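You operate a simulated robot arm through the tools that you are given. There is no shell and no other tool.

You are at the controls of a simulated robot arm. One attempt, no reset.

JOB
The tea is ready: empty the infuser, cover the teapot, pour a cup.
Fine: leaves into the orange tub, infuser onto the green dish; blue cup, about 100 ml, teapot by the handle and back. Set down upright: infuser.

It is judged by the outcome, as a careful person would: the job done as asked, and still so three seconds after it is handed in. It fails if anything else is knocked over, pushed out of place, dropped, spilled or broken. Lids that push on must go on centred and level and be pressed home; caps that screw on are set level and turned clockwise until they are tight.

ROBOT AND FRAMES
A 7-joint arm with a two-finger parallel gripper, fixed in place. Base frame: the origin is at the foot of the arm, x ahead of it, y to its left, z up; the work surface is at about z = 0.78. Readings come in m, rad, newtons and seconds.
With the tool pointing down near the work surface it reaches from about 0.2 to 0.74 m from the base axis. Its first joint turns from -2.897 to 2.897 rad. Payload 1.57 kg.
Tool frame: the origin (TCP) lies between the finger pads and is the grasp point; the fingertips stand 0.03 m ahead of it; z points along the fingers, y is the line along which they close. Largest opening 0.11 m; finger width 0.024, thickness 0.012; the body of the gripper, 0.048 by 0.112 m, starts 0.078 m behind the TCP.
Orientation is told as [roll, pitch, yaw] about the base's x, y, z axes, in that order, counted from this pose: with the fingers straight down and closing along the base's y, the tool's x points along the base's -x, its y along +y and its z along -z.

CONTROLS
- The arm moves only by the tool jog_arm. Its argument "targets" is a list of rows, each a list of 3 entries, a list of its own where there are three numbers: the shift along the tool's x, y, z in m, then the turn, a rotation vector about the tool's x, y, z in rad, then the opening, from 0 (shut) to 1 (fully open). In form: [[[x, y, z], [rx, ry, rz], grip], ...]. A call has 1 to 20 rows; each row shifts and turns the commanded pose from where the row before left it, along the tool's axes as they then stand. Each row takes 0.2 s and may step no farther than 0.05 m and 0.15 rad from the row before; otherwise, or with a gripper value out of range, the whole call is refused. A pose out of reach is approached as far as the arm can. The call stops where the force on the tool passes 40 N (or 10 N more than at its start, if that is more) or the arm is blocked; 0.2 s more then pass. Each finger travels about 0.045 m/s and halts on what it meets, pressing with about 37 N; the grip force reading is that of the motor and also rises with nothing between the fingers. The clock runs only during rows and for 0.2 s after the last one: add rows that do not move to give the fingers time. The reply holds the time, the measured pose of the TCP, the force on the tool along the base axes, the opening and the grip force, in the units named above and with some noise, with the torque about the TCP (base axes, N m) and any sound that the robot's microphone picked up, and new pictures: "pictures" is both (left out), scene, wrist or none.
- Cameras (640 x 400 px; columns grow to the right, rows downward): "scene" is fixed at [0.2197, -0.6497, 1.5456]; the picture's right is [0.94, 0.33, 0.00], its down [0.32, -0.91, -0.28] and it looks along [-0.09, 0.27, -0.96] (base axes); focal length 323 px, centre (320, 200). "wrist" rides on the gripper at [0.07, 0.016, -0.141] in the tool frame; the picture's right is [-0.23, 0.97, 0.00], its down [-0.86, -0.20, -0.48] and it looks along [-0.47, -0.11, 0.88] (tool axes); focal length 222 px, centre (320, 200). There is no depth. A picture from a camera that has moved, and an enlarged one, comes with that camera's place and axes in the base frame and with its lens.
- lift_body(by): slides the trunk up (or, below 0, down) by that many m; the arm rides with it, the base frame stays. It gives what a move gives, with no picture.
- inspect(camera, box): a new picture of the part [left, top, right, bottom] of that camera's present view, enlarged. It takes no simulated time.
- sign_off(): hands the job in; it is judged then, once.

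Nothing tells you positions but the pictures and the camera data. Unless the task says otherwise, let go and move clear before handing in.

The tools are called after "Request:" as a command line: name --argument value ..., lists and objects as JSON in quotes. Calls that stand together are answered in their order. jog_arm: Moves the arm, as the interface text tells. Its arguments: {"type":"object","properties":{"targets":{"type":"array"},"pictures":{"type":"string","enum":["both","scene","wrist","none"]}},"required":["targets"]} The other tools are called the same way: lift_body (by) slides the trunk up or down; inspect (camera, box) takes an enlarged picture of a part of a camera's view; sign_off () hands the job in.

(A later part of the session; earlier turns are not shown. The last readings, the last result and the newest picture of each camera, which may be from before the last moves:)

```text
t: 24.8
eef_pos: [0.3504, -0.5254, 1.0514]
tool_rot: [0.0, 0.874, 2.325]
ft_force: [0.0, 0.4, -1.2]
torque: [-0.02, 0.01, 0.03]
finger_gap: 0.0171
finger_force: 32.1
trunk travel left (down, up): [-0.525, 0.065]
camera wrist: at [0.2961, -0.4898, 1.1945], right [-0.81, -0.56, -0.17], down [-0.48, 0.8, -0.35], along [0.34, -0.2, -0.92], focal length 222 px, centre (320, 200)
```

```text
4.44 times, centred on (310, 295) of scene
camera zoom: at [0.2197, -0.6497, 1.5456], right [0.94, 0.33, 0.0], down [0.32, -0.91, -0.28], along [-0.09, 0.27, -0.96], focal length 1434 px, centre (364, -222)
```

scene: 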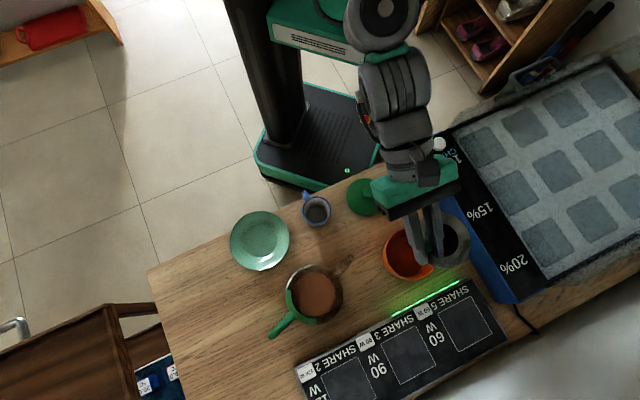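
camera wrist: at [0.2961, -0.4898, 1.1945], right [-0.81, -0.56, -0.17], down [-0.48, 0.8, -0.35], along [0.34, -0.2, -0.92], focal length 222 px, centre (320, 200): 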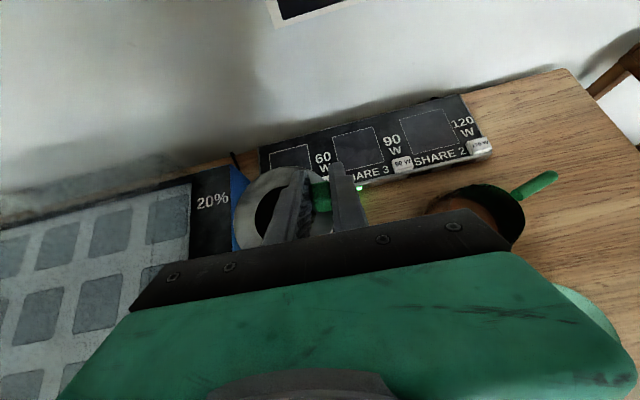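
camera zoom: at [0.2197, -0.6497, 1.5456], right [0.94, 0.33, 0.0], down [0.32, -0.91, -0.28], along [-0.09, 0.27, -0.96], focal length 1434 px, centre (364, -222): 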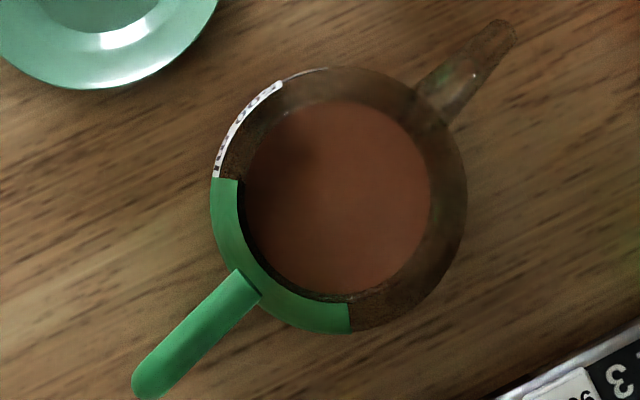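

The basket is over the tub and nothing has dripped on the table; the pot shows tea inside. I'll lower a bit, begin the roll, and shift sideways so the basket mouth stays over the tub.

Request:
jog_arm --targets '[[[-0.0167, 0, 0.0138], [0, 0, 0], 0], [[-0.0167, 0, 0.0138], [0, 0, 0], 0], [[-0.0166, 0, 0.0139], [0, 0, 0], 0], [[0, 0, 0], [0, 0, -0.15], 0], [[0, 0, 0], [0, 0, -0.15], 0], [[0, 0, 0], [0, 0, -0.15], 0], [[0, 0, 0], [0, 0, -0.15], 0], [[0, 0, 0], [0, 0, -0.15], 0], [[0.0142, -0.0132, 0.0017], [0, 0, 0], 0], [[0.0142, -0.0132, 0.0017], [0, 0, 0], 0], [[0.0142, -0.0132, 0.0017], [0, 0, 0], 0]]' --pictures "both"

Request:
inspect --camera "scene" --box '[340, 170, 500, 300]'

```text
t: 27.2
eef_pos: [0.3947, -0.4888, 0.9862]
tool_rot: [0.683, 0.595, -2.991]
ft_force: [0.1, 0.5, -0.7]
torque: [0.03, -0.02, -0.05]
finger_gap: 0.0167
finger_force: 31.8
trunk travel left (down, up): [-0.525, 0.065]
camera wrist: at [0.3761, -0.414, 1.1239], right [-0.41, -0.83, 0.38], down [-0.9, 0.33, -0.28], along [0.1, -0.46, -0.88], focal length 222 px, centre (320, 200)
```

scene: 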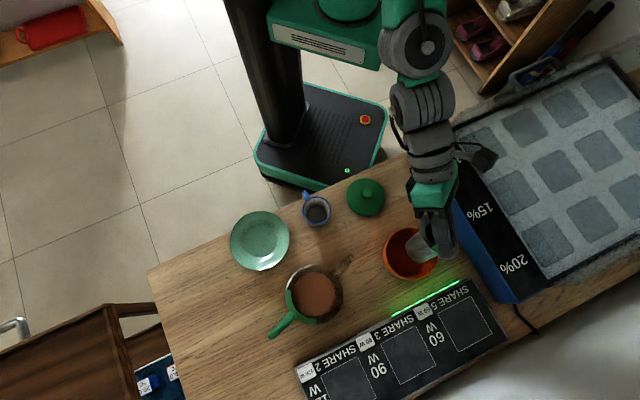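
wrist: 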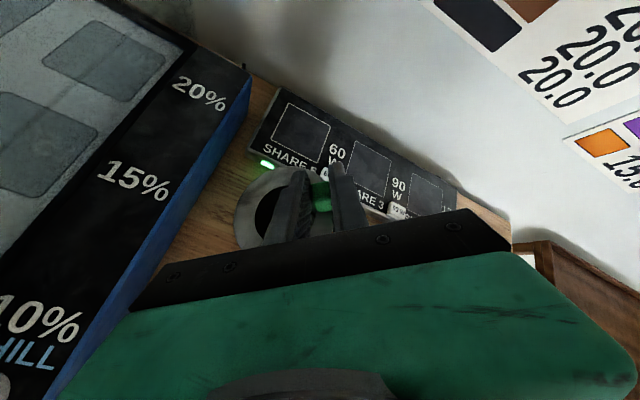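

```text
3.08 times, centred on (420, 235) of scene
camera zoom: at [0.2197, -0.6497, 1.5456], right [0.94, 0.33, 0.0], down [0.32, -0.91, -0.28], along [-0.09, 0.27, -0.96], focal length 993 px, centre (12, 92)
```

zoom: 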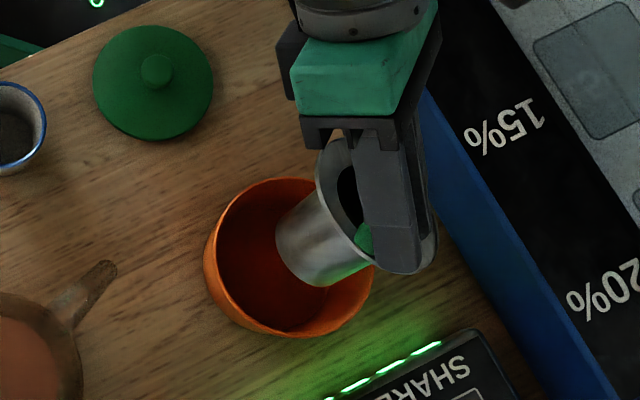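

The basket is tilting over the tub as planned. I'll shift about 1.5 cm outward for margin and continue rolling slowly.

Request:
jog_arm --targets '[[[0.007, 0.0065, 0.0115], [0, 0, 0], 0], [[0, 0, 0], [0, 0, -0.1], 0], [[0, 0, 0], [0, 0, -0.1], 0], [[0, 0, 0], [0, 0, -0.1], 0], [[0, 0, 0], [0, 0, -0.1], 0], [[0, 0, 0], [0, 0, -0.1], 0], [[0, 0, 0], [0, 0, -0.1], 0], [[0, 0, 0], [0, 0, -0.1], 0], [[0, 0, 0], [0, 0, -0.1], 0], [[0, 0, 0], [0, 0, -0.1], 0]]' --pictures "both"

Request:
inspect --camera "scene" --box '[340, 170, 500, 300]'

```text
t: 29.4
eef_pos: [0.4058, -0.501, 0.9861]
tool_rot: [0.871, -0.06, -2.335]
ft_force: [0.5, -0.6, -1.1]
torque: [0.02, 0.0, -0.02]
finger_gap: 0.0169
finger_force: 32.0
trunk travel left (down, up): [-0.525, 0.065]
camera wrist: at [0.3891, -0.3772, 1.0842], right [0.33, -0.56, 0.76], down [-0.94, -0.27, 0.21], along [0.08, -0.78, -0.62], focal length 222 px, centre (320, 200)
```

scene: 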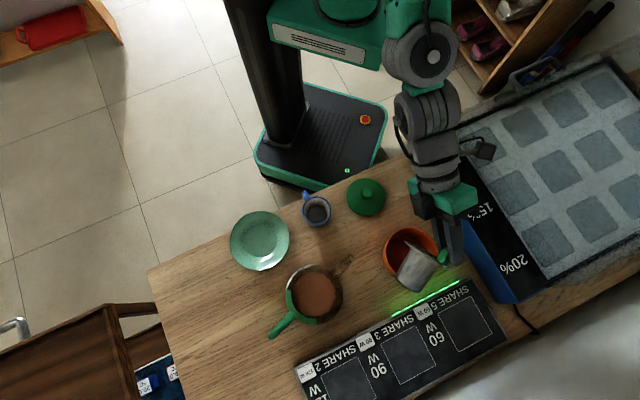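
wrist: 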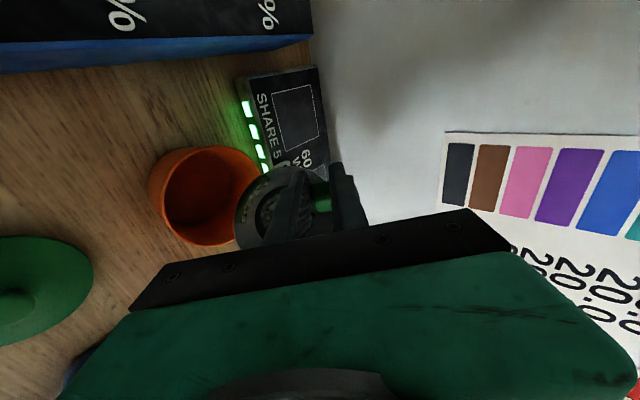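

```text
3.08 times, centred on (420, 235) of scene
camera zoom: at [0.2197, -0.6497, 1.5456], right [0.94, 0.33, 0.0], down [0.32, -0.91, -0.28], along [-0.09, 0.27, -0.96], focal length 993 px, centre (12, 92)
```

zoom: 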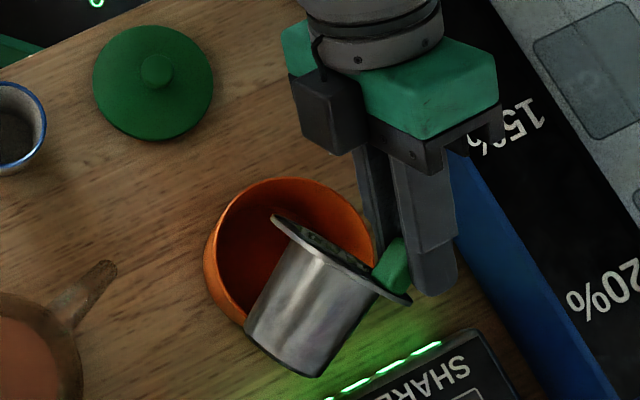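

The tip angle is about 67° and the basket's lower edge sits over the tub's centre. I'll continue the roll to a half-turn, drifting so the mouth stays above the tub.

Request:
inspect --camera "wrist" --box '[140, 130, 360, 260]'

Request:
jog_arm --targets '[[[0.00156, -0.00206, -0.00262], [0, 0, -0.1], 0], [[0.00176, -0.0019, -0.00262], [0, 0, -0.1], 0], [[0.00194, -0.00171, -0.00262], [0, 0, -0.1], 0], [[0.0021, -0.00151, -0.00262], [0, 0, -0.1], 0], [[0.00224, -0.00129, -0.00262], [0, 0, -0.1], 0], [[0.00236, -0.00106, -0.00262], [0, 0, -0.1], 0], [[0.00245, -0.00082, -0.00262], [0, 0, -0.1], 0]]' --pictures "both"

Request:
inspect --camera "scene" --box '[340, 170, 500, 300]'

Request:
inspect --camera "wrist" --box '[140, 130, 360, 260]'

```text
2.91 times, centred on (250, 195) of wrist
camera zoom: at [0.3891, -0.3772, 1.0842], right [0.33, -0.56, 0.76], down [-0.94, -0.27, 0.21], along [0.08, -0.78, -0.62], focal length 646 px, centre (524, 214)
```

zoom: 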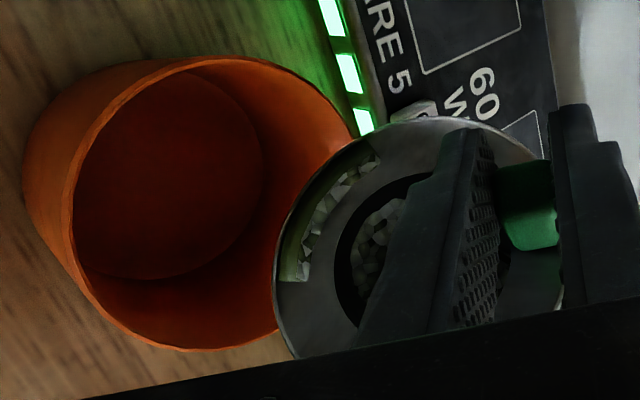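

```text
t: 31.0
eef_pos: [0.3983, -0.476, 0.9873]
tool_rot: [0.704, -0.571, -1.82]
ft_force: [0.3, 0.0, -1.0]
torque: [0.06, 0.01, 0.01]
finger_gap: 0.0172
finger_force: 32.0
trunk travel left (down, up): [-0.525, 0.065]
camera wrist: at [0.3522, -0.3377, 1.0467], right [0.76, -0.04, 0.65], down [-0.59, -0.46, 0.66], along [0.27, -0.89, -0.37], focal length 222 px, centre (320, 200)
```

scene: 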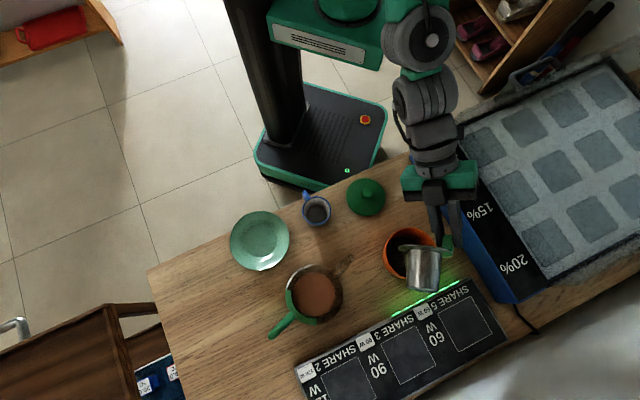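
wrist: 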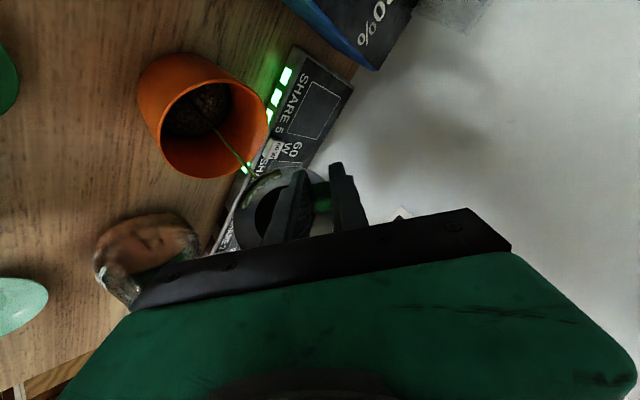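

```text
3.08 times, centred on (420, 235) of scene
camera zoom: at [0.2197, -0.6497, 1.5456], right [0.94, 0.33, 0.0], down [0.32, -0.91, -0.28], along [-0.09, 0.27, -0.96], focal length 993 px, centre (12, 92)
```

zoom: 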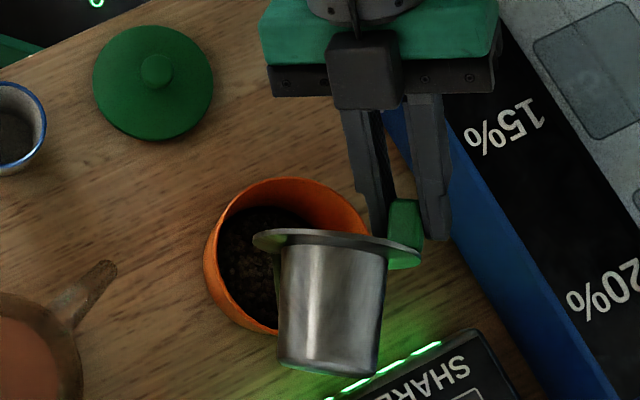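

```text
2.91 times, centred on (250, 195) of wrist
camera zoom: at [0.3522, -0.3377, 1.0467], right [0.76, -0.04, 0.65], down [-0.59, -0.46, 0.66], along [0.27, -0.89, -0.37], focal length 646 px, centre (524, 214)
```

zoom: 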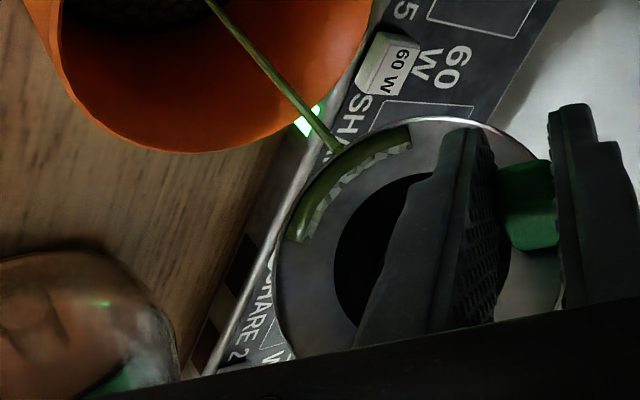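

Leaves are dropping into the tub, with a thin runoff stream also landing inside it. I'll keep rolling to empty the basket fully.

Request:
jog_arm --targets '[[[0.00252, -0.00057, -0.00262], [0, 0, -0.1], 0], [[0.00257, -0.00032, -0.00262], [0, 0, -0.1], 0], [[0.00259, -6e-05, -0.00262], [0, 0, -0.1], 0], [[0.00258, 0.0002, -0.00262], [0, 0, -0.1], 0], [[0.00255, 0.00045, -0.00262], [0, 0, -0.1], 0], [[0.00249, 0.0007, -0.00262], [0, 0, -0.1], 0], [[0.0024, 0.00095, -0.00262], [0, 0, -0.1], 0], [[0.0023, 0.00118, -0.00262], [0, 0, -0.1], 0]]' --pictures "both"

Request:
inspect --camera "scene" --box '[340, 170, 500, 300]'

Request:
inspect --camera "wrist" --box '[140, 100, 380, 250]'

```text
t: 32.8
eef_pos: [0.3863, -0.4484, 0.9865]
tool_rot: [-0.012, -0.873, -0.801]
ft_force: [-0.1, 0.0, 0.0]
torque: [0.03, 0.0, -0.04]
finger_gap: 0.017
finger_force: 32.5
trunk travel left (down, up): [-0.525, 0.065]
camera wrist: at [0.2943, -0.326, 1.0219], right [0.81, 0.57, 0.17], down [-0.01, -0.26, 0.96], along [0.59, -0.78, -0.21], focal length 222 px, centre (320, 200)
```

scene: 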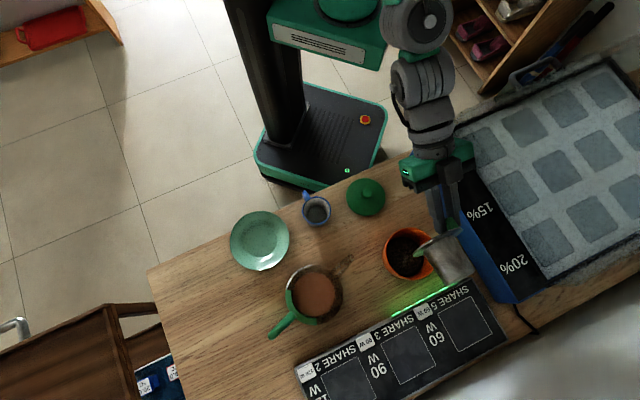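
wrist: 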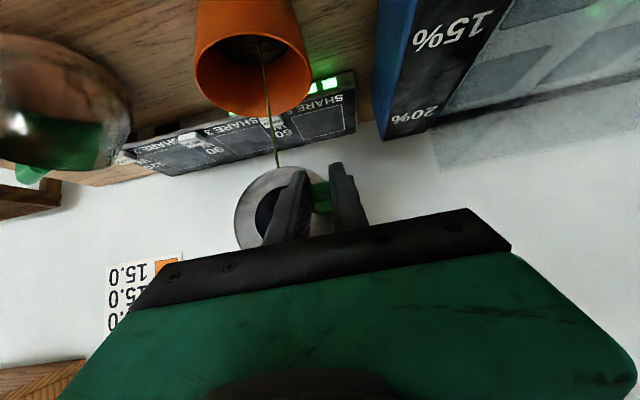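

```text
3.08 times, centred on (420, 235) of scene
camera zoom: at [0.2197, -0.6497, 1.5456], right [0.94, 0.33, 0.0], down [0.32, -0.91, -0.28], along [-0.09, 0.27, -0.96], focal length 993 px, centre (12, 92)
```

zoom: 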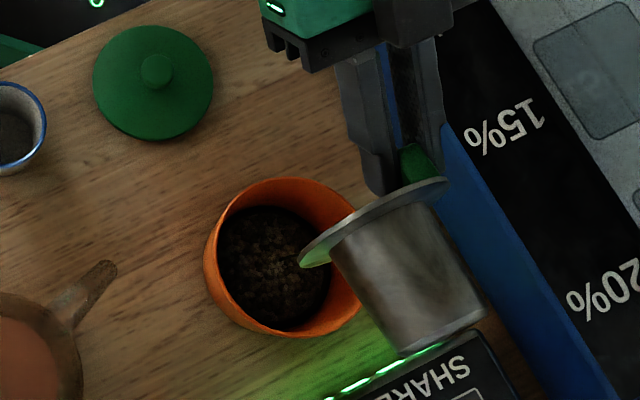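

```text
2.67 times, centred on (260, 175) of wrist
camera zoom: at [0.2943, -0.326, 1.0219], right [0.81, 0.57, 0.17], down [-0.01, -0.26, 0.96], along [0.59, -0.78, -0.21], focal length 592 px, centre (480, 267)
```

zoom: 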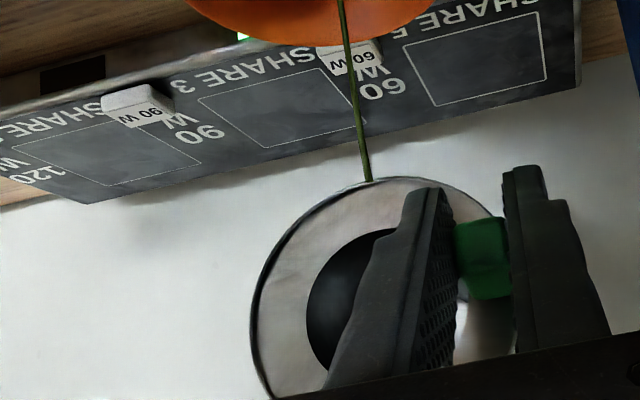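

The leaves are in the tub and the basket looks empty, with only a drip thread falling inside the tub. I'll centre that drip, pitch the tool up further to finish emptying, and wait for it to stop.

Request:
jog_arm --targets '[[[0.0064, 0.005, -0.0077], [0, 0, 0], 0], [[0.0064, 0.005, -0.0077], [0, 0, 0], 0], [[0, 0, 0], [0, -0.12, 0], 0], [[0, 0, 0], [0, -0.12, 0], 0], [[0, 0, 0], [0, -0.12, 0], 0], [[0, 0, 0], [0, -0.12, 0], 0], [[0, 0, 0], [0, -0.12, 0], 0], [[0, 0, 0], [0, -0.12, 0], 0], [[0, 0, 0], [0, 0, 0], 0], [[0, 0, 0], [0, 0, 0], 0], [[0, 0, 0], [0, 0, 0], 0], [[0, 0, 0], [0, 0, 0], 0], [[0, 0, 0], [0, 0, 0], 0], [[0, 0, 0], [0, 0, 0], 0], [[0, 0, 0], [0, 0, 0], 0], [[0, 0, 0], [0, 0, 0], 0]]' --pictures "both"

Request:
inspect --camera "scene" --box '[340, 170, 500, 300]'

Request:
inspect --camera "wrist" --box '[140, 100, 380, 250]'

```text
t: 36.2
eef_pos: [0.3797, -0.4265, 0.9849]
tool_rot: [-2.878, -1.546, 2.067]
ft_force: [0.5, 0.1, -1.3]
torque: [0.03, 0.02, -0.02]
finger_gap: 0.0171
finger_force: 32.2
trunk travel left (down, up): [-0.525, 0.065]
camera wrist: at [0.2965, -0.3149, 0.9118], right [0.7, 0.68, 0.22], down [-0.48, 0.23, 0.85], along [0.52, -0.7, 0.49], focal length 222 px, centre (320, 200)
```

scene: 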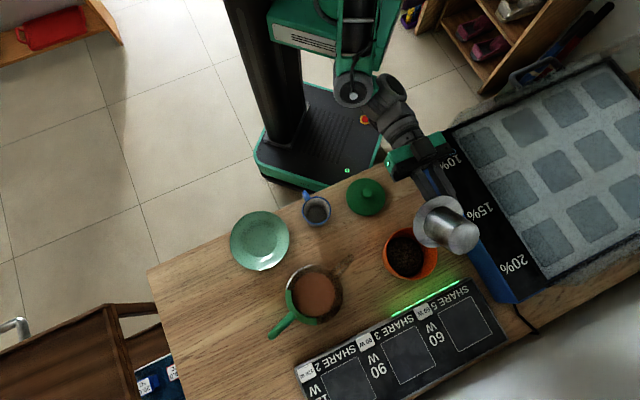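
wrist: 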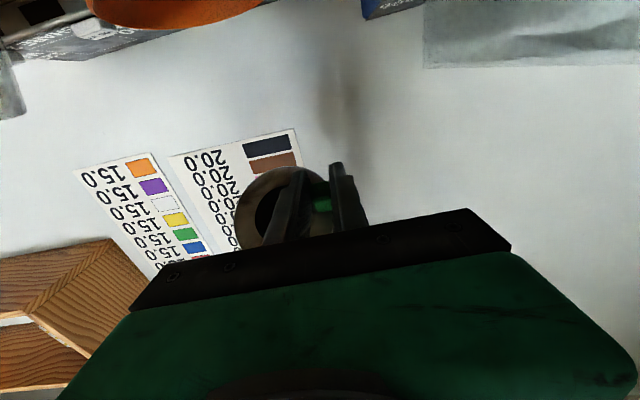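

```text
3.08 times, centred on (420, 235) of scene
camera zoom: at [0.2197, -0.6497, 1.5456], right [0.94, 0.33, 0.0], down [0.32, -0.91, -0.28], along [-0.09, 0.27, -0.96], focal length 993 px, centre (12, 92)
```

zoom: 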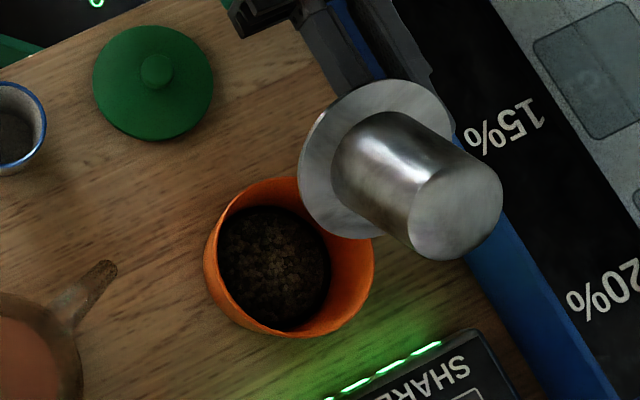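

```text
2.67 times, centred on (260, 175) of wrist
camera zoom: at [0.2965, -0.3149, 0.9118], right [0.7, 0.68, 0.22], down [-0.48, 0.23, 0.85], along [0.52, -0.7, 0.49], focal length 592 px, centre (480, 267)
```

zoom: 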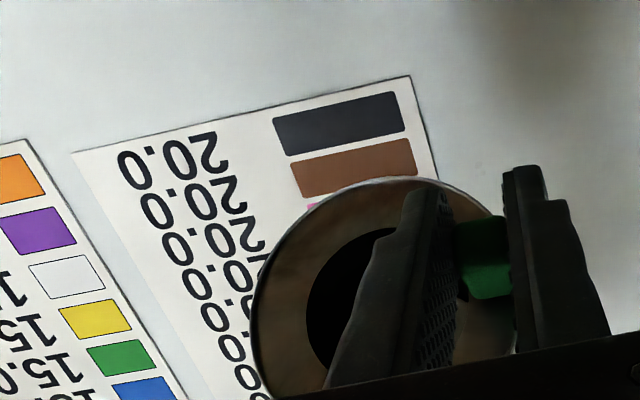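

The infuser has drained and looks empty, and the leaves sit in the tub. I'll raise it, reverse the rotations to bring it upright again, and look inside.

Request:
jog_arm --targets '[[[-0.03, 0, 0], [0, 0, 0], 0], [[-0.03, 0, 0], [0, 0, 0], 0], [[0, 0, 0], [0, 0.12, 0], 0], [[0, 0, 0], [0, 0.12, 0], 0], [[0, 0, 0], [0, 0.12, 0], 0], [[0, 0, 0], [0, 0.12, 0], 0], [[0, 0, 0], [0, 0.12, 0], 0], [[0, 0, 0], [0, 0.12, 0], 0], [[0, 0, 0], [0, 0, 0.15], 0], [[0, 0, 0], [0, 0, 0.15], 0], [[0, 0, 0], [0, 0, 0.15], 0], [[0, 0, 0], [0, 0, 0.15], 0], [[0, 0, 0], [0, 0, 0.15], 0], [[0, 0, 0], [0, 0, 0.15], 0], [[0, 0, 0], [0, 0, 0.15], 0], [[0, 0, 0], [0, 0, 0.15], 0], [[0, 0, 0], [0, 0, 0.15], 0], [[0, 0, 0], [0, 0, 0.15], 0]]' --pictures "both"

Request:
jog_arm --targets '[[[0, 0, 0], [0, 0, 0.15], 0], [[0, 0, 0], [0, 0, 0.15], 0], [[0, 0, 0], [0, 0, 0.15], 0], [[0, 0, 0], [0, 0, 0.15], 0], [[0, 0, 0], [0, 0, 0.15], 0], [[0, 0, 0], [0, 0, 0.15], 0], [[0, 0, 0], [0, 0, 0.15], 0], [[0, 0, 0], [0, 0, 0.15], 0], [[0, 0, 0], [0, 0, 0.15], 0], [[0, 0, 0], [0, 0, 0.15], 0], [[0, 0, 0], [0, 0, 0.15], 0]]' --pictures "both"

Request:
inspect --camera "scene" --box '[360, 150, 500, 280]'

```text
t: 40.0
eef_pos: [0.3795, -0.4265, 1.0461]
tool_rot: [0.871, -0.06, -2.338]
ft_force: [-0.2, -0.6, -0.7]
torque: [0.02, -0.03, 0.04]
finger_gap: 0.0169
finger_force: 32.0
trunk travel left (down, up): [-0.525, 0.065]
camera wrist: at [0.3624, -0.3037, 1.1437], right [0.32, -0.57, 0.76], down [-0.94, -0.26, 0.21], along [0.08, -0.78, -0.62], focal length 222 px, centre (320, 200)
```

scene: 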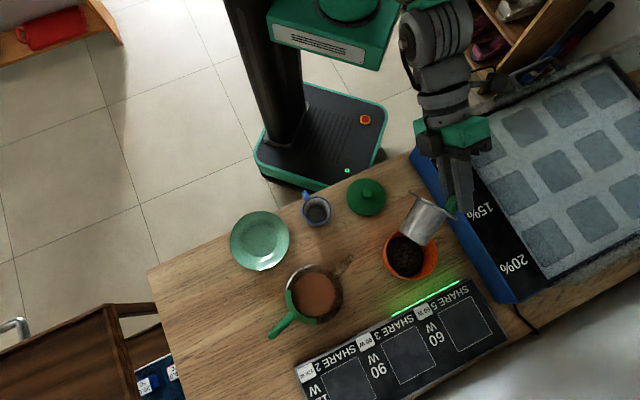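
wrist: 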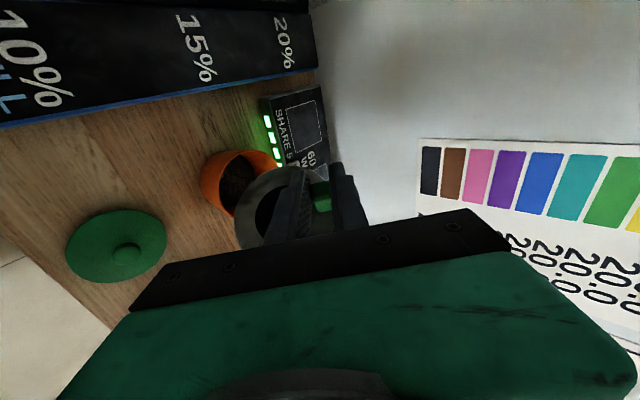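

```text
t: 42.4
eef_pos: [0.3803, -0.4249, 1.0472]
tool_rot: [-0.003, 0.872, 2.324]
ft_force: [-1.0, -0.8, 0.1]
torque: [0.01, 0.02, 0.0]
finger_gap: 0.0168
finger_force: 32.4
trunk travel left (down, up): [-0.525, 0.065]
camera wrist: at [0.3249, -0.3902, 1.1896], right [-0.81, -0.56, -0.18], down [-0.48, 0.8, -0.35], along [0.34, -0.2, -0.92], focal length 222 px, centre (320, 200)
```

scene: 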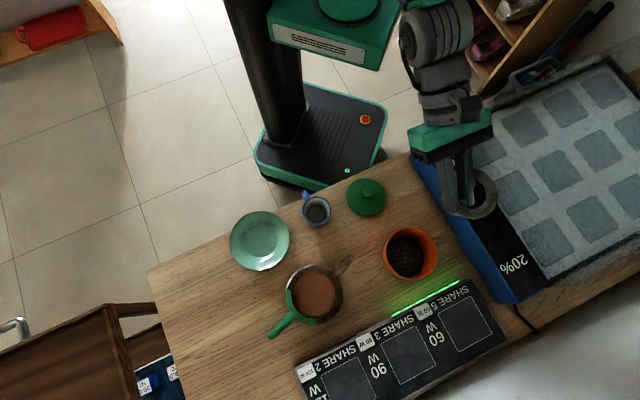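
wrist: 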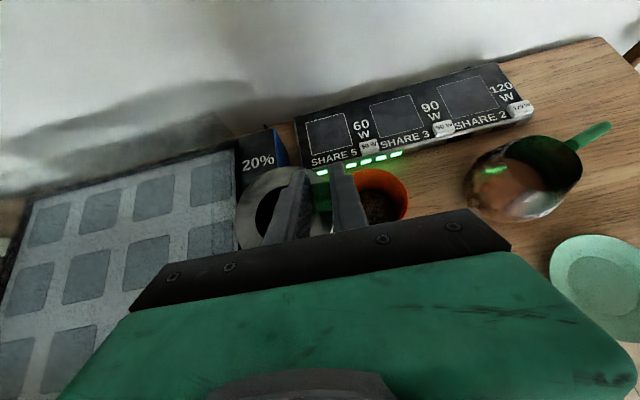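

```text
3.08 times, centred on (430, 215) of scene
camera zoom: at [0.2197, -0.6497, 1.5456], right [0.94, 0.33, 0.0], down [0.32, -0.91, -0.28], along [-0.09, 0.27, -0.96], focal length 993 px, centre (-18, 154)
```

zoom: 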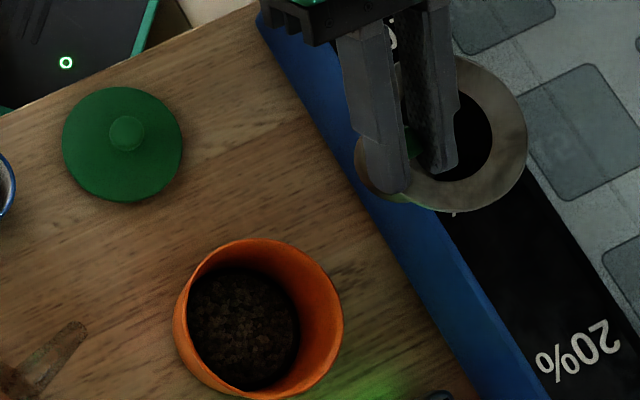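

The infuser is upright and empty. I'll carry it across at a safe height to above the green dish, centred near (0.046, -0.581).

Request:
jog_arm --targets '[[[-0.0044, 0.02453, -0.00626], [0, 0, 0], 0], [[-0.0044, 0.02453, -0.00626], [0, 0, 0], 0], [[-0.0044, 0.02453, -0.00626], [0, 0, 0], 0], [[-0.0044, 0.02453, -0.00626], [0, 0, 0], 0], [[-0.0044, 0.02453, -0.00626], [0, 0, 0], 0], [[-0.0044, 0.02453, -0.00626], [0, 0, 0], 0], [[-0.0044, 0.02453, -0.00626], [0, 0, 0], 0], [[-0.0044, 0.02453, -0.00626], [0, 0, 0], 0], [[-0.0044, 0.02453, -0.00626], [0, 0, 0], 0], [[-0.0044, 0.02453, -0.00626], [0, 0, 0], 0], [[-0.0044, 0.02453, -0.00626], [0, 0, 0], 0], [[-0.0044, 0.02453, -0.00626], [0, 0, 0], 0], [[-0.0044, 0.02453, -0.00626], [0, 0, 0], 0], [[-0.0044, 0.02453, -0.00626], [0, 0, 0], 0], [[-0.0044, 0.02453, -0.00626], [0, 0, 0], 0], [[-0.0044, 0.02453, -0.00626], [0, 0, 0], 0], [[0, 0, 0], [0, 0, 0], 0]]' --pictures "both"

Request:
inspect --camera "scene" --box '[200, 190, 320, 290]'

Request:
inspect --camera "wrist" --box '[200, 140, 400, 250]'

```text
t: 46.0
eef_pos: [0.01, -0.6051, 1.0574]
tool_rot: [0.002, 0.873, 2.327]
ft_force: [-0.1, -0.4, -0.9]
torque: [-0.03, 0.04, 0.01]
finger_gap: 0.017
finger_force: 32.3
trunk travel left (down, up): [-0.525, 0.065]
camera wrist: at [-0.0447, -0.5693, 1.2001], right [-0.81, -0.56, -0.17], down [-0.48, 0.8, -0.35], along [0.33, -0.2, -0.92], focal length 222 px, centre (320, 200)
```

scene: 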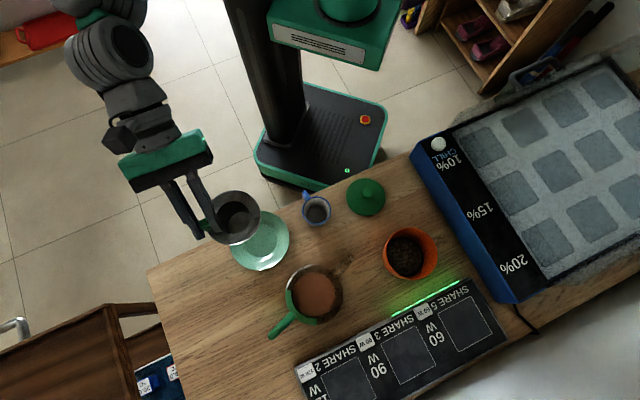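
wrist: 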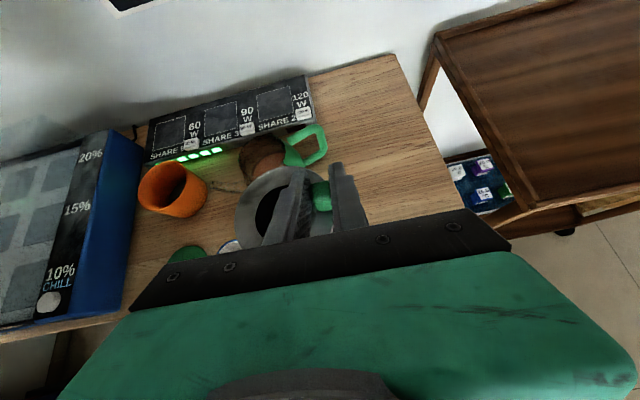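

```text
4.00 times, centred on (260, 240) of scene
camera zoom: at [0.2197, -0.6497, 1.5456], right [0.94, 0.33, 0.0], down [0.32, -0.91, -0.28], along [-0.09, 0.27, -0.96], focal length 1290 px, centre (560, 40)
```

zoom: 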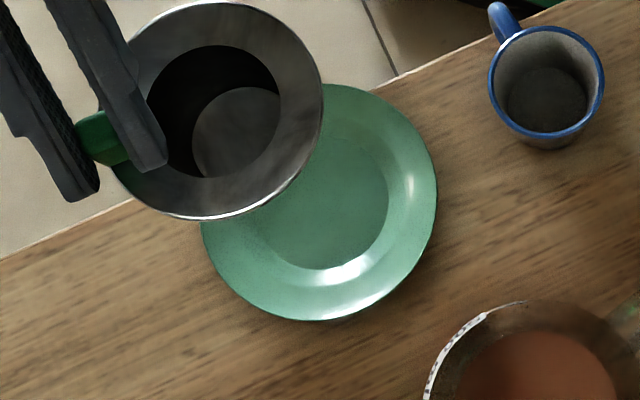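

```text
3.20 times, centred on (300, 195) of wrist
camera zoom: at [-0.0447, -0.5693, 1.2001], right [-0.81, -0.56, -0.17], down [-0.48, 0.8, -0.35], along [0.33, -0.2, -0.92], focal length 711 px, centre (384, 216)
```

zoom: 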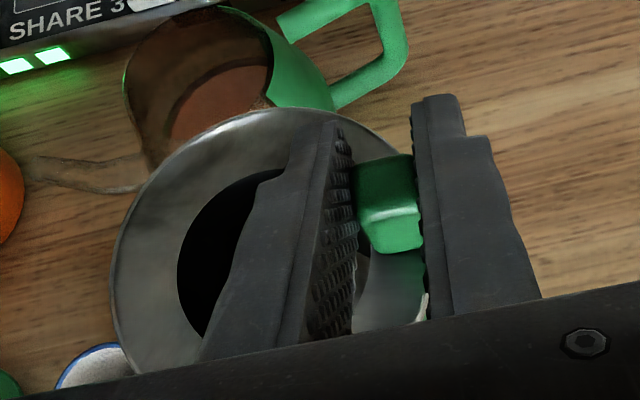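

The infuser is empty with its clean bottom visible, and it's within 4 mm of the dish centre. I'll correct that while lowering most of the way.

Request:
jog_arm --targets '[[[-0.01128, -0.00025, 0.0099], [0, 0, 0], 0], [[-0.01128, -0.00025, 0.0099], [0, 0, 0], 0], [[-0.01128, -0.00025, 0.0099], [0, 0, 0], 0], [[-0.01128, -0.00025, 0.0099], [0, 0, 0], 0], [[-0.01128, -0.00025, 0.0099], [0, 0, 0], 0], [[-0.01128, -0.00025, 0.0099], [0, 0, 0], 0], [[-0.01128, -0.00025, 0.0099], [0, 0, 0], 0], [[-0.01128, -0.00025, 0.0099], [0, 0, 0], 0]]' --pictures "both"

Request:
inspect --camera "scene" --box '[200, 190, 320, 290]'

```text
t: 47.8
eef_pos: [0.0129, -0.6073, 0.9374]
tool_rot: [0.003, 0.873, 2.327]
ft_force: [0.0, -0.2, -1.2]
torque: [-0.04, 0.0, 0.02]
finger_gap: 0.0173
finger_force: 32.5
trunk travel left (down, up): [-0.525, 0.065]
camera wrist: at [-0.0407, -0.5712, 1.0803], right [-0.81, -0.56, -0.17], down [-0.48, 0.8, -0.35], along [0.33, -0.2, -0.92], focal length 222 px, centre (320, 200)
```

scene: 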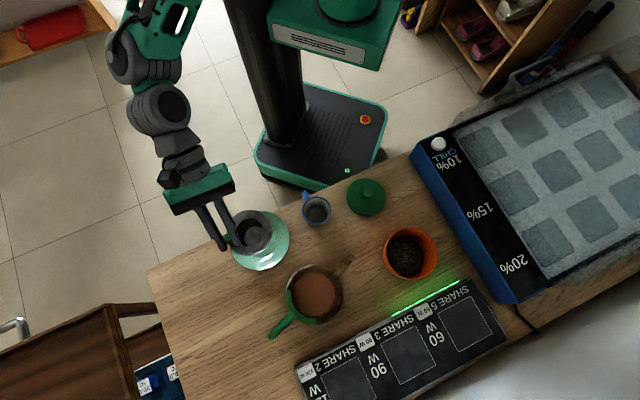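
wrist: 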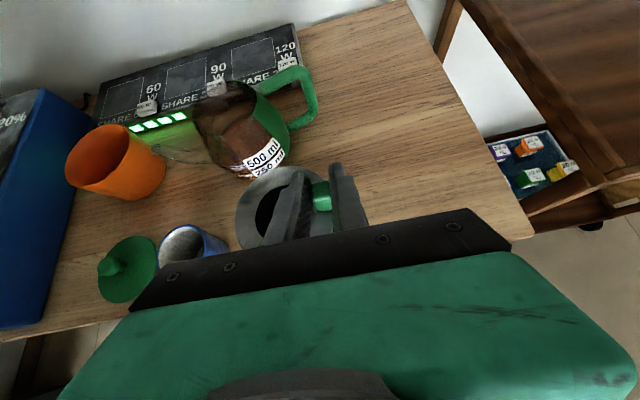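

```text
4.00 times, centred on (260, 240) of scene
camera zoom: at [0.2197, -0.6497, 1.5456], right [0.94, 0.33, 0.0], down [0.32, -0.91, -0.28], along [-0.09, 0.27, -0.96], focal length 1290 px, centre (560, 40)
```

zoom: 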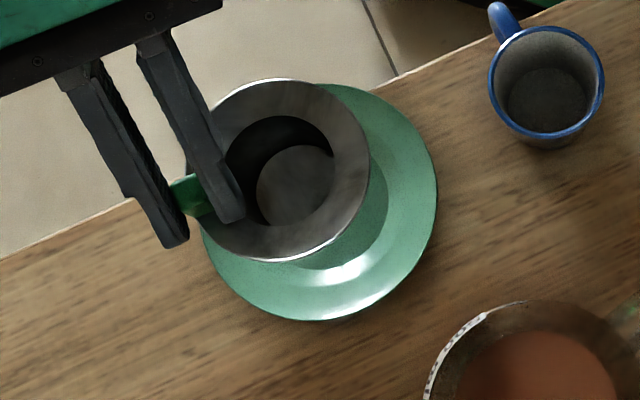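

Well centred over the dish. Now I'll lower in small steps, watching for contact.

Request:
jog_arm --targets '[[[-0.00308, 0, 0.00256], [0, 0, 0], 0], [[-0.00308, 0, 0.00256], [0, 0, 0], 0], [[-0.00308, 0, 0.00256], [0, 0, 0], 0]]' --pictures "none"

Request:
jog_arm --targets '[[[-0.0023, 0, 0.0019], [0, 0, 0], 0], [[-0.0023, 0, 0.0019], [0, 0, 0], 0]]' --pictures "none"

Request:
inspect --camera "scene" --box '[200, 190, 320, 290]'

```text
t: 48.6
eef_pos: [0.0138, -0.6063, 0.9254]
tool_rot: [0.004, 0.872, 2.325]
ft_force: [0.2, 0.0, -1.4]
torque: [-0.02, 0.04, 0.01]
finger_gap: 0.0169
finger_force: 32.3
trunk travel left (down, up): [-0.525, 0.065]
```

```text
t: 49.2
eef_pos: [0.0125, -0.6066, 0.9198]
tool_rot: [0.002, 0.873, 2.326]
ft_force: [-0.3, -1.0, -0.5]
torque: [-0.04, 0.0, -0.02]
finger_gap: 0.0169
finger_force: 32.1
trunk travel left (down, up): [-0.525, 0.065]
```

```text
4.00 times, centred on (260, 240) of scene
camera zoom: at [0.2197, -0.6497, 1.5456], right [0.94, 0.33, 0.0], down [0.32, -0.91, -0.28], along [-0.09, 0.27, -0.96], focal length 1290 px, centre (560, 40)
```

zoom: 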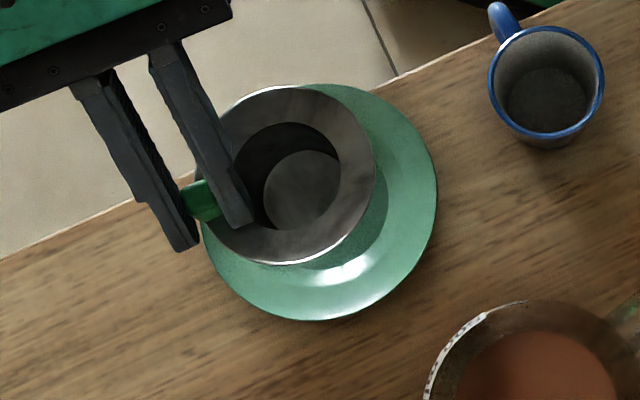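

No contact yet at 0.920. Continuing in small steps.

Request:
jog_arm --targets '[[[-0.00154, 0, 0.00128], [0, 0, 0], 0], [[-0.00154, 0, 0.00128], [0, 0, 0], 0], [[-0.00154, 0, 0.00128], [0, 0, 0], 0]]' --pictures "none"

Request:
jog_arm --targets '[[[-0.00154, 0, 0.00128], [0, 0, 0], 0], [[-0.00154, 0, 0.00128], [0, 0, 0], 0]]' --pictures "none"

Request:
jog_arm --targets '[[[-0.00154, 0, 0.00128], [0, 0, 0], 0], [[-0.00154, 0, 0.00128], [0, 0, 0], 0]]' --pictures "none"

```text
t: 50.0
eef_pos: [0.0128, -0.6061, 0.9122]
tool_rot: [0.002, 0.872, 2.327]
ft_force: [0.2, -0.6, -0.4]
torque: [0.02, 0.01, 0.04]
finger_gap: 0.017
finger_force: 32.0
trunk travel left (down, up): [-0.525, 0.065]
```

```text
t: 50.6
eef_pos: [0.0126, -0.6067, 0.9099]
tool_rot: [0.002, 0.873, 2.326]
ft_force: [0.8, 1.0, -0.7]
torque: [-0.03, 0.04, -0.01]
finger_gap: 0.0172
finger_force: 32.4
trunk travel left (down, up): [-0.525, 0.065]
```

```text
t: 51.2
eef_pos: [0.0119, -0.6065, 0.905]
tool_rot: [0.002, 0.872, 2.327]
ft_force: [-0.5, -0.5, -0.5]
torque: [0.0, 0.03, 0.0]
finger_gap: 0.0171
finger_force: 32.3
trunk travel left (down, up): [-0.525, 0.065]
```

Still clear at 0.905; the basket bottom must be only millimetres above the dish. I'll check the picture and continue in finer steps.

Request:
jog_arm --targets '[[[-0.00154, 0, 0.00128], [0, 0, 0], 0], [[-0.00077, 0, 0.00064], [0, 0, 0], 0]]' --pictures "none"

Request:
jog_arm --targets '[[[-0.00154, 0, 0.00128], [0, 0, 0], 0], [[-0.00077, 0, 0.00064], [0, 0, 0], 0]]' --pictures "none"

Request:
inspect --camera "scene" --box '[200, 190, 320, 290]'

Request:
inspect --camera "wrist" --box '[200, 140, 400, 250]'

```text
t: 51.8
eef_pos: [0.0126, -0.6061, 0.9014]
tool_rot: [0.001, 0.873, 2.326]
ft_force: [0.6, -0.2, -1.0]
torque: [-0.02, 0.02, -0.01]
finger_gap: 0.0172
finger_force: 32.5
trunk travel left (down, up): [-0.525, 0.065]
```

```text
t: 52.4
eef_pos: [0.0125, -0.6063, 0.8984]
tool_rot: [0.002, 0.872, 2.328]
ft_force: [-0.4, -0.1, -1.1]
torque: [-0.02, 0.0, 0.05]
finger_gap: 0.0171
finger_force: 31.6
trunk travel left (down, up): [-0.525, 0.065]
```

```text
4.00 times, centred on (260, 240) of scene
camera zoom: at [0.2197, -0.6497, 1.5456], right [0.94, 0.33, 0.0], down [0.32, -0.91, -0.28], along [-0.09, 0.27, -0.96], focal length 1290 px, centre (560, 40)
```

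zoom: 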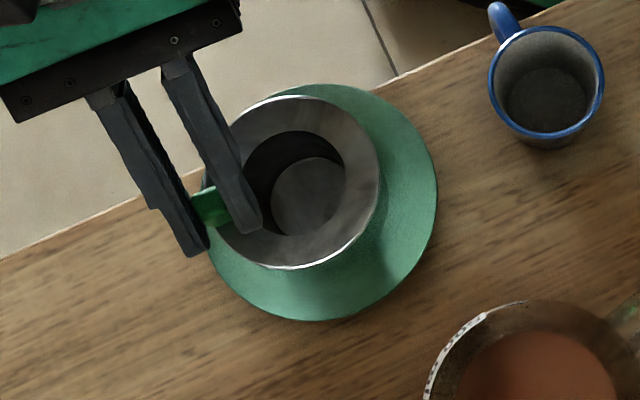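

```text
3.20 times, centred on (300, 195) of wrist
camera zoom: at [-0.0412, -0.5709, 1.0418], right [-0.81, -0.56, -0.17], down [-0.48, 0.8, -0.35], along [0.33, -0.2, -0.92], focal length 711 px, centre (384, 216)
```

zoom: 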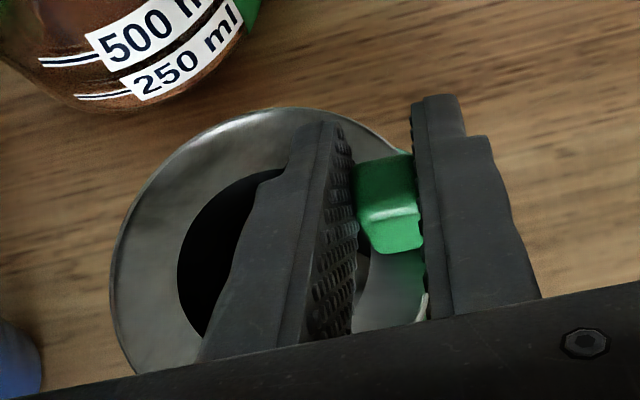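

Still descending freely; the pot's 500/250 ml marks are readable from here too, which will help later. I'll keep lowering in 3 mm steps.

Request:
jog_arm --targets '[[[-0.00154, 0, 0.00128], [0, 0, 0], 0], [[-0.00077, 0, 0.00064], [0, 0, 0], 0]]' --pictures "none"

Request:
jog_arm --targets '[[[-0.00154, 0, 0.00128], [0, 0, 0], 0], [[-0.00077, 0, 0.00064], [0, 0, 0], 0]]' --pictures "none"

Request:
jog_arm --targets '[[[-0.00154, 0, 0.00128], [0, 0, 0], 0], [[-0.00077, 0, 0.00064], [0, 0, 0], 0]]' --pictures "none"

```text
t: 53.0
eef_pos: [0.0135, -0.6074, 0.8972]
tool_rot: [0.003, 0.874, 2.327]
ft_force: [0.1, 0.3, -1.9]
torque: [-0.01, 0.04, -0.02]
finger_gap: 0.0168
finger_force: 31.8
trunk travel left (down, up): [-0.525, 0.065]
```

```text
t: 53.6
eef_pos: [0.0138, -0.608, 0.8931]
tool_rot: [0.002, 0.874, 2.326]
ft_force: [0.7, -1.0, -0.5]
torque: [0.0, 0.0, -0.01]
finger_gap: 0.0173
finger_force: 31.9
trunk travel left (down, up): [-0.525, 0.065]
```

```text
t: 54.2
eef_pos: [0.0134, -0.6073, 0.8926]
tool_rot: [0.005, 0.875, 2.33]
ft_force: [-0.6, -0.4, 8.0]
torque: [-0.02, -0.34, -0.01]
finger_gap: 0.0169
finger_force: 32.0
trunk travel left (down, up): [-0.525, 0.065]
```

Contact at TCP z≈0.893 (8 N): the basket is standing on the dish. I'll ease off the pressure and then open the fingers.

Request:
jog_arm --targets '[[[0.0017, 0, -0.0014], [0, 0, 0], 0], [[0, 0, 0], [0, 0, 0], 0]]' --pictures "none"

Request:
jog_arm --targets '[[[0, 0, 0], [0, 0, 0], 0.2], [[0, 0, 0], [0, 0, 0], 0.25], [[0, 0, 0], [0, 0, 0], 0.3], [[0, 0, 0], [0, 0, 0], 0.35], [[0, 0, 0], [0, 0, 0], 0.35]]' --pictures "both"

Request:
inspect --camera "scene" --box '[200, 190, 320, 290]'

Request:
inspect --camera "wrist" --box '[200, 140, 400, 250]'

```text
t: 54.8
eef_pos: [0.0126, -0.6057, 0.8916]
tool_rot: [0.0, 0.873, 2.327]
ft_force: [-0.7, -0.5, 2.0]
torque: [-0.07, -0.03, 0.04]
finger_gap: 0.0168
finger_force: 31.9
trunk travel left (down, up): [-0.525, 0.065]
```

```text
t: 56.0
eef_pos: [0.0129, -0.6071, 0.8928]
tool_rot: [0.001, 0.873, 2.325]
ft_force: [-0.3, -0.9, -0.3]
torque: [-0.01, 0.03, 0.03]
finger_gap: 0.0386
finger_force: 0.1
trunk travel left (down, up): [-0.525, 0.065]
camera wrist: at [-0.041, -0.5709, 1.0358], right [-0.81, -0.56, -0.17], down [-0.48, 0.8, -0.35], along [0.33, -0.2, -0.92], focal length 222 px, centre (320, 200)
```

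scene: 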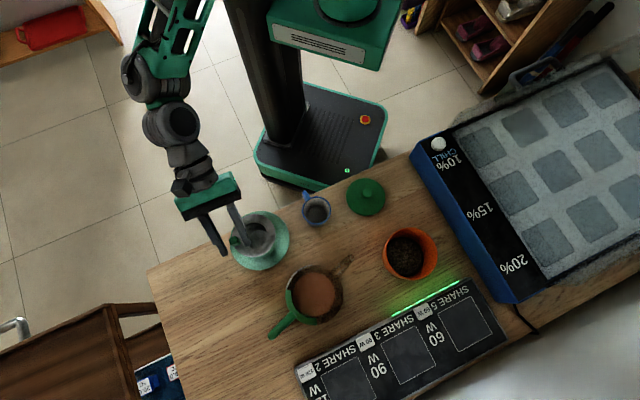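
wrist: 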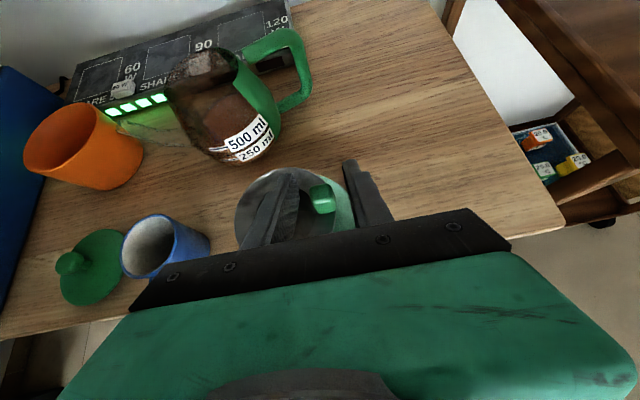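

```text
4.00 times, centred on (260, 240) of scene
camera zoom: at [0.2197, -0.6497, 1.5456], right [0.94, 0.33, 0.0], down [0.32, -0.91, -0.28], along [-0.09, 0.27, -0.96], focal length 1290 px, centre (560, 40)
```

zoom: 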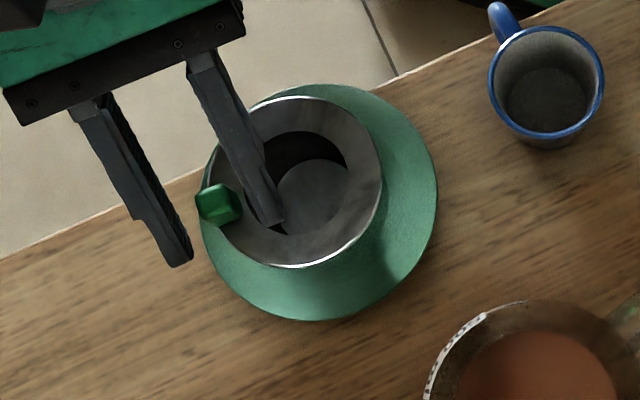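

```text
3.20 times, centred on (300, 195) of wrist
camera zoom: at [-0.041, -0.5709, 1.0358], right [-0.81, -0.56, -0.17], down [-0.48, 0.8, -0.35], along [0.33, -0.2, -0.92], focal length 711 px, centre (384, 216)
```

zoom: 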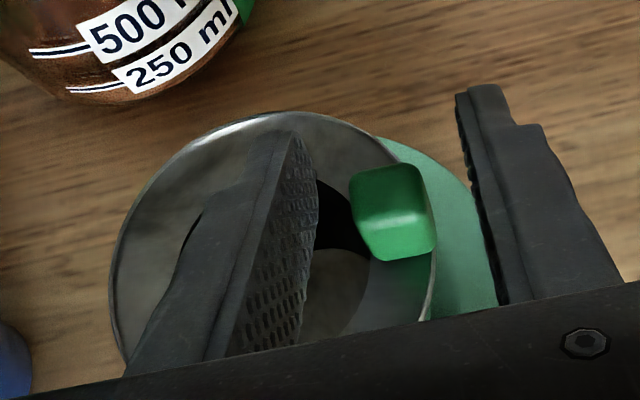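

The infuser stands upright on the dish by itself. I'll withdraw straight up and then check it.

Request:
jog_arm --targets '[[[0.0077, 0, -0.0064], [0, 0, 0], 0.35], [[0.0154, 0, -0.0128], [0, 0, 0], 0.35], [[0.0231, 0, -0.0192], [0, 0, 0], 0.35], [[0.0231, 0, -0.0192], [0, 0, 0], 0.35], [[0.0231, 0, -0.0192], [0, 0, 0], 0.35], [[0.0231, 0, -0.0192], [0, 0, 0], 0.35], [[0.0231, 0, -0.0192], [0, 0, 0], 0.5]]' --pictures "both"

Request:
inspect --camera "scene" --box '[200, 190, 320, 290]'

Request:
inspect --camera "wrist" --box '[90, 100, 330, 260]'

```text
t: 57.6
eef_pos: [0.0149, -0.6053, 1.0735]
tool_rot: [0.0, 0.874, 2.326]
ft_force: [-0.4, 0.1, -0.2]
torque: [0.01, -0.02, 0.0]
finger_gap: 0.0549
finger_force: 0.0
trunk travel left (down, up): [-0.525, 0.065]
camera wrist: at [-0.0401, -0.571, 1.2163], right [-0.81, -0.56, -0.17], down [-0.48, 0.8, -0.35], along [0.33, -0.2, -0.92], focal length 222 px, centre (320, 200)
```

scene: 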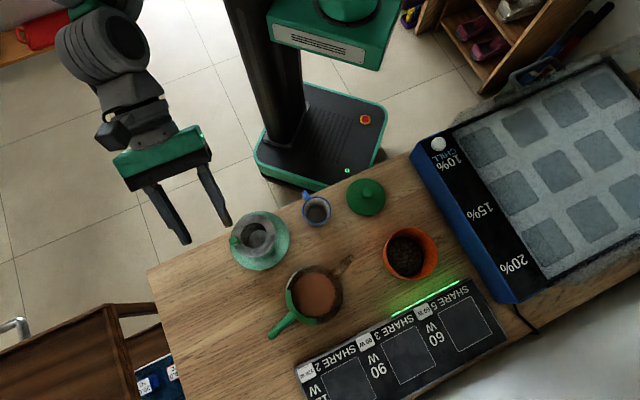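
wrist: 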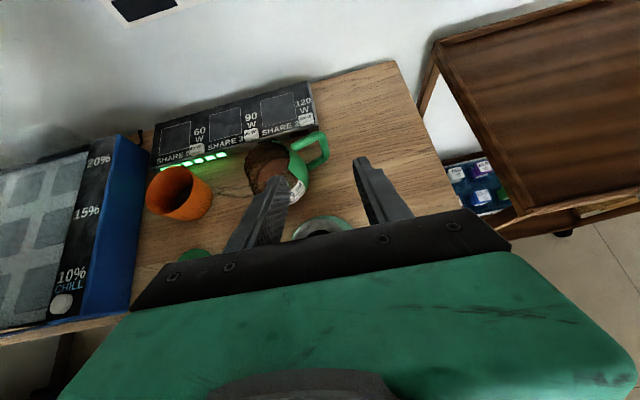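

```text
4.00 times, centred on (260, 240) of scene
camera zoom: at [0.2197, -0.6497, 1.5456], right [0.94, 0.33, 0.0], down [0.32, -0.91, -0.28], along [-0.09, 0.27, -0.96], focal length 1290 px, centre (560, 40)
```

zoom: 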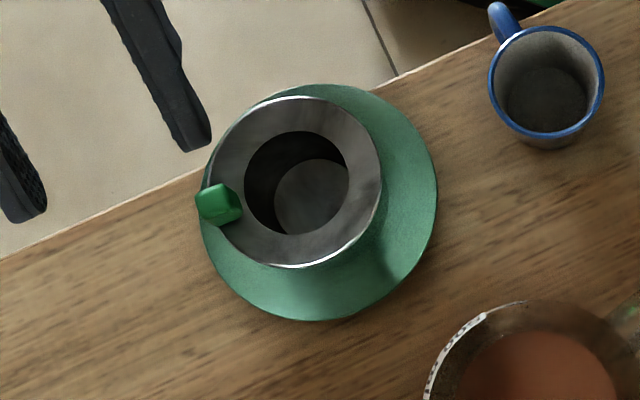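

```text
2.50 times, centred on (210, 180) of wrist
camera zoom: at [-0.0401, -0.571, 1.2163], right [-0.81, -0.56, -0.17], down [-0.48, 0.8, -0.35], along [0.33, -0.2, -0.92], focal length 555 px, centre (595, 250)
```

zoom: 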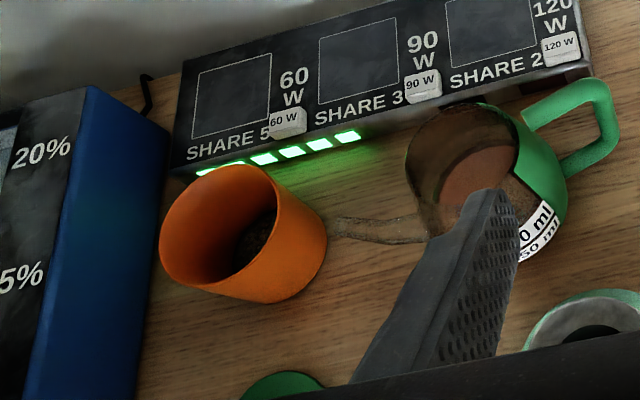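

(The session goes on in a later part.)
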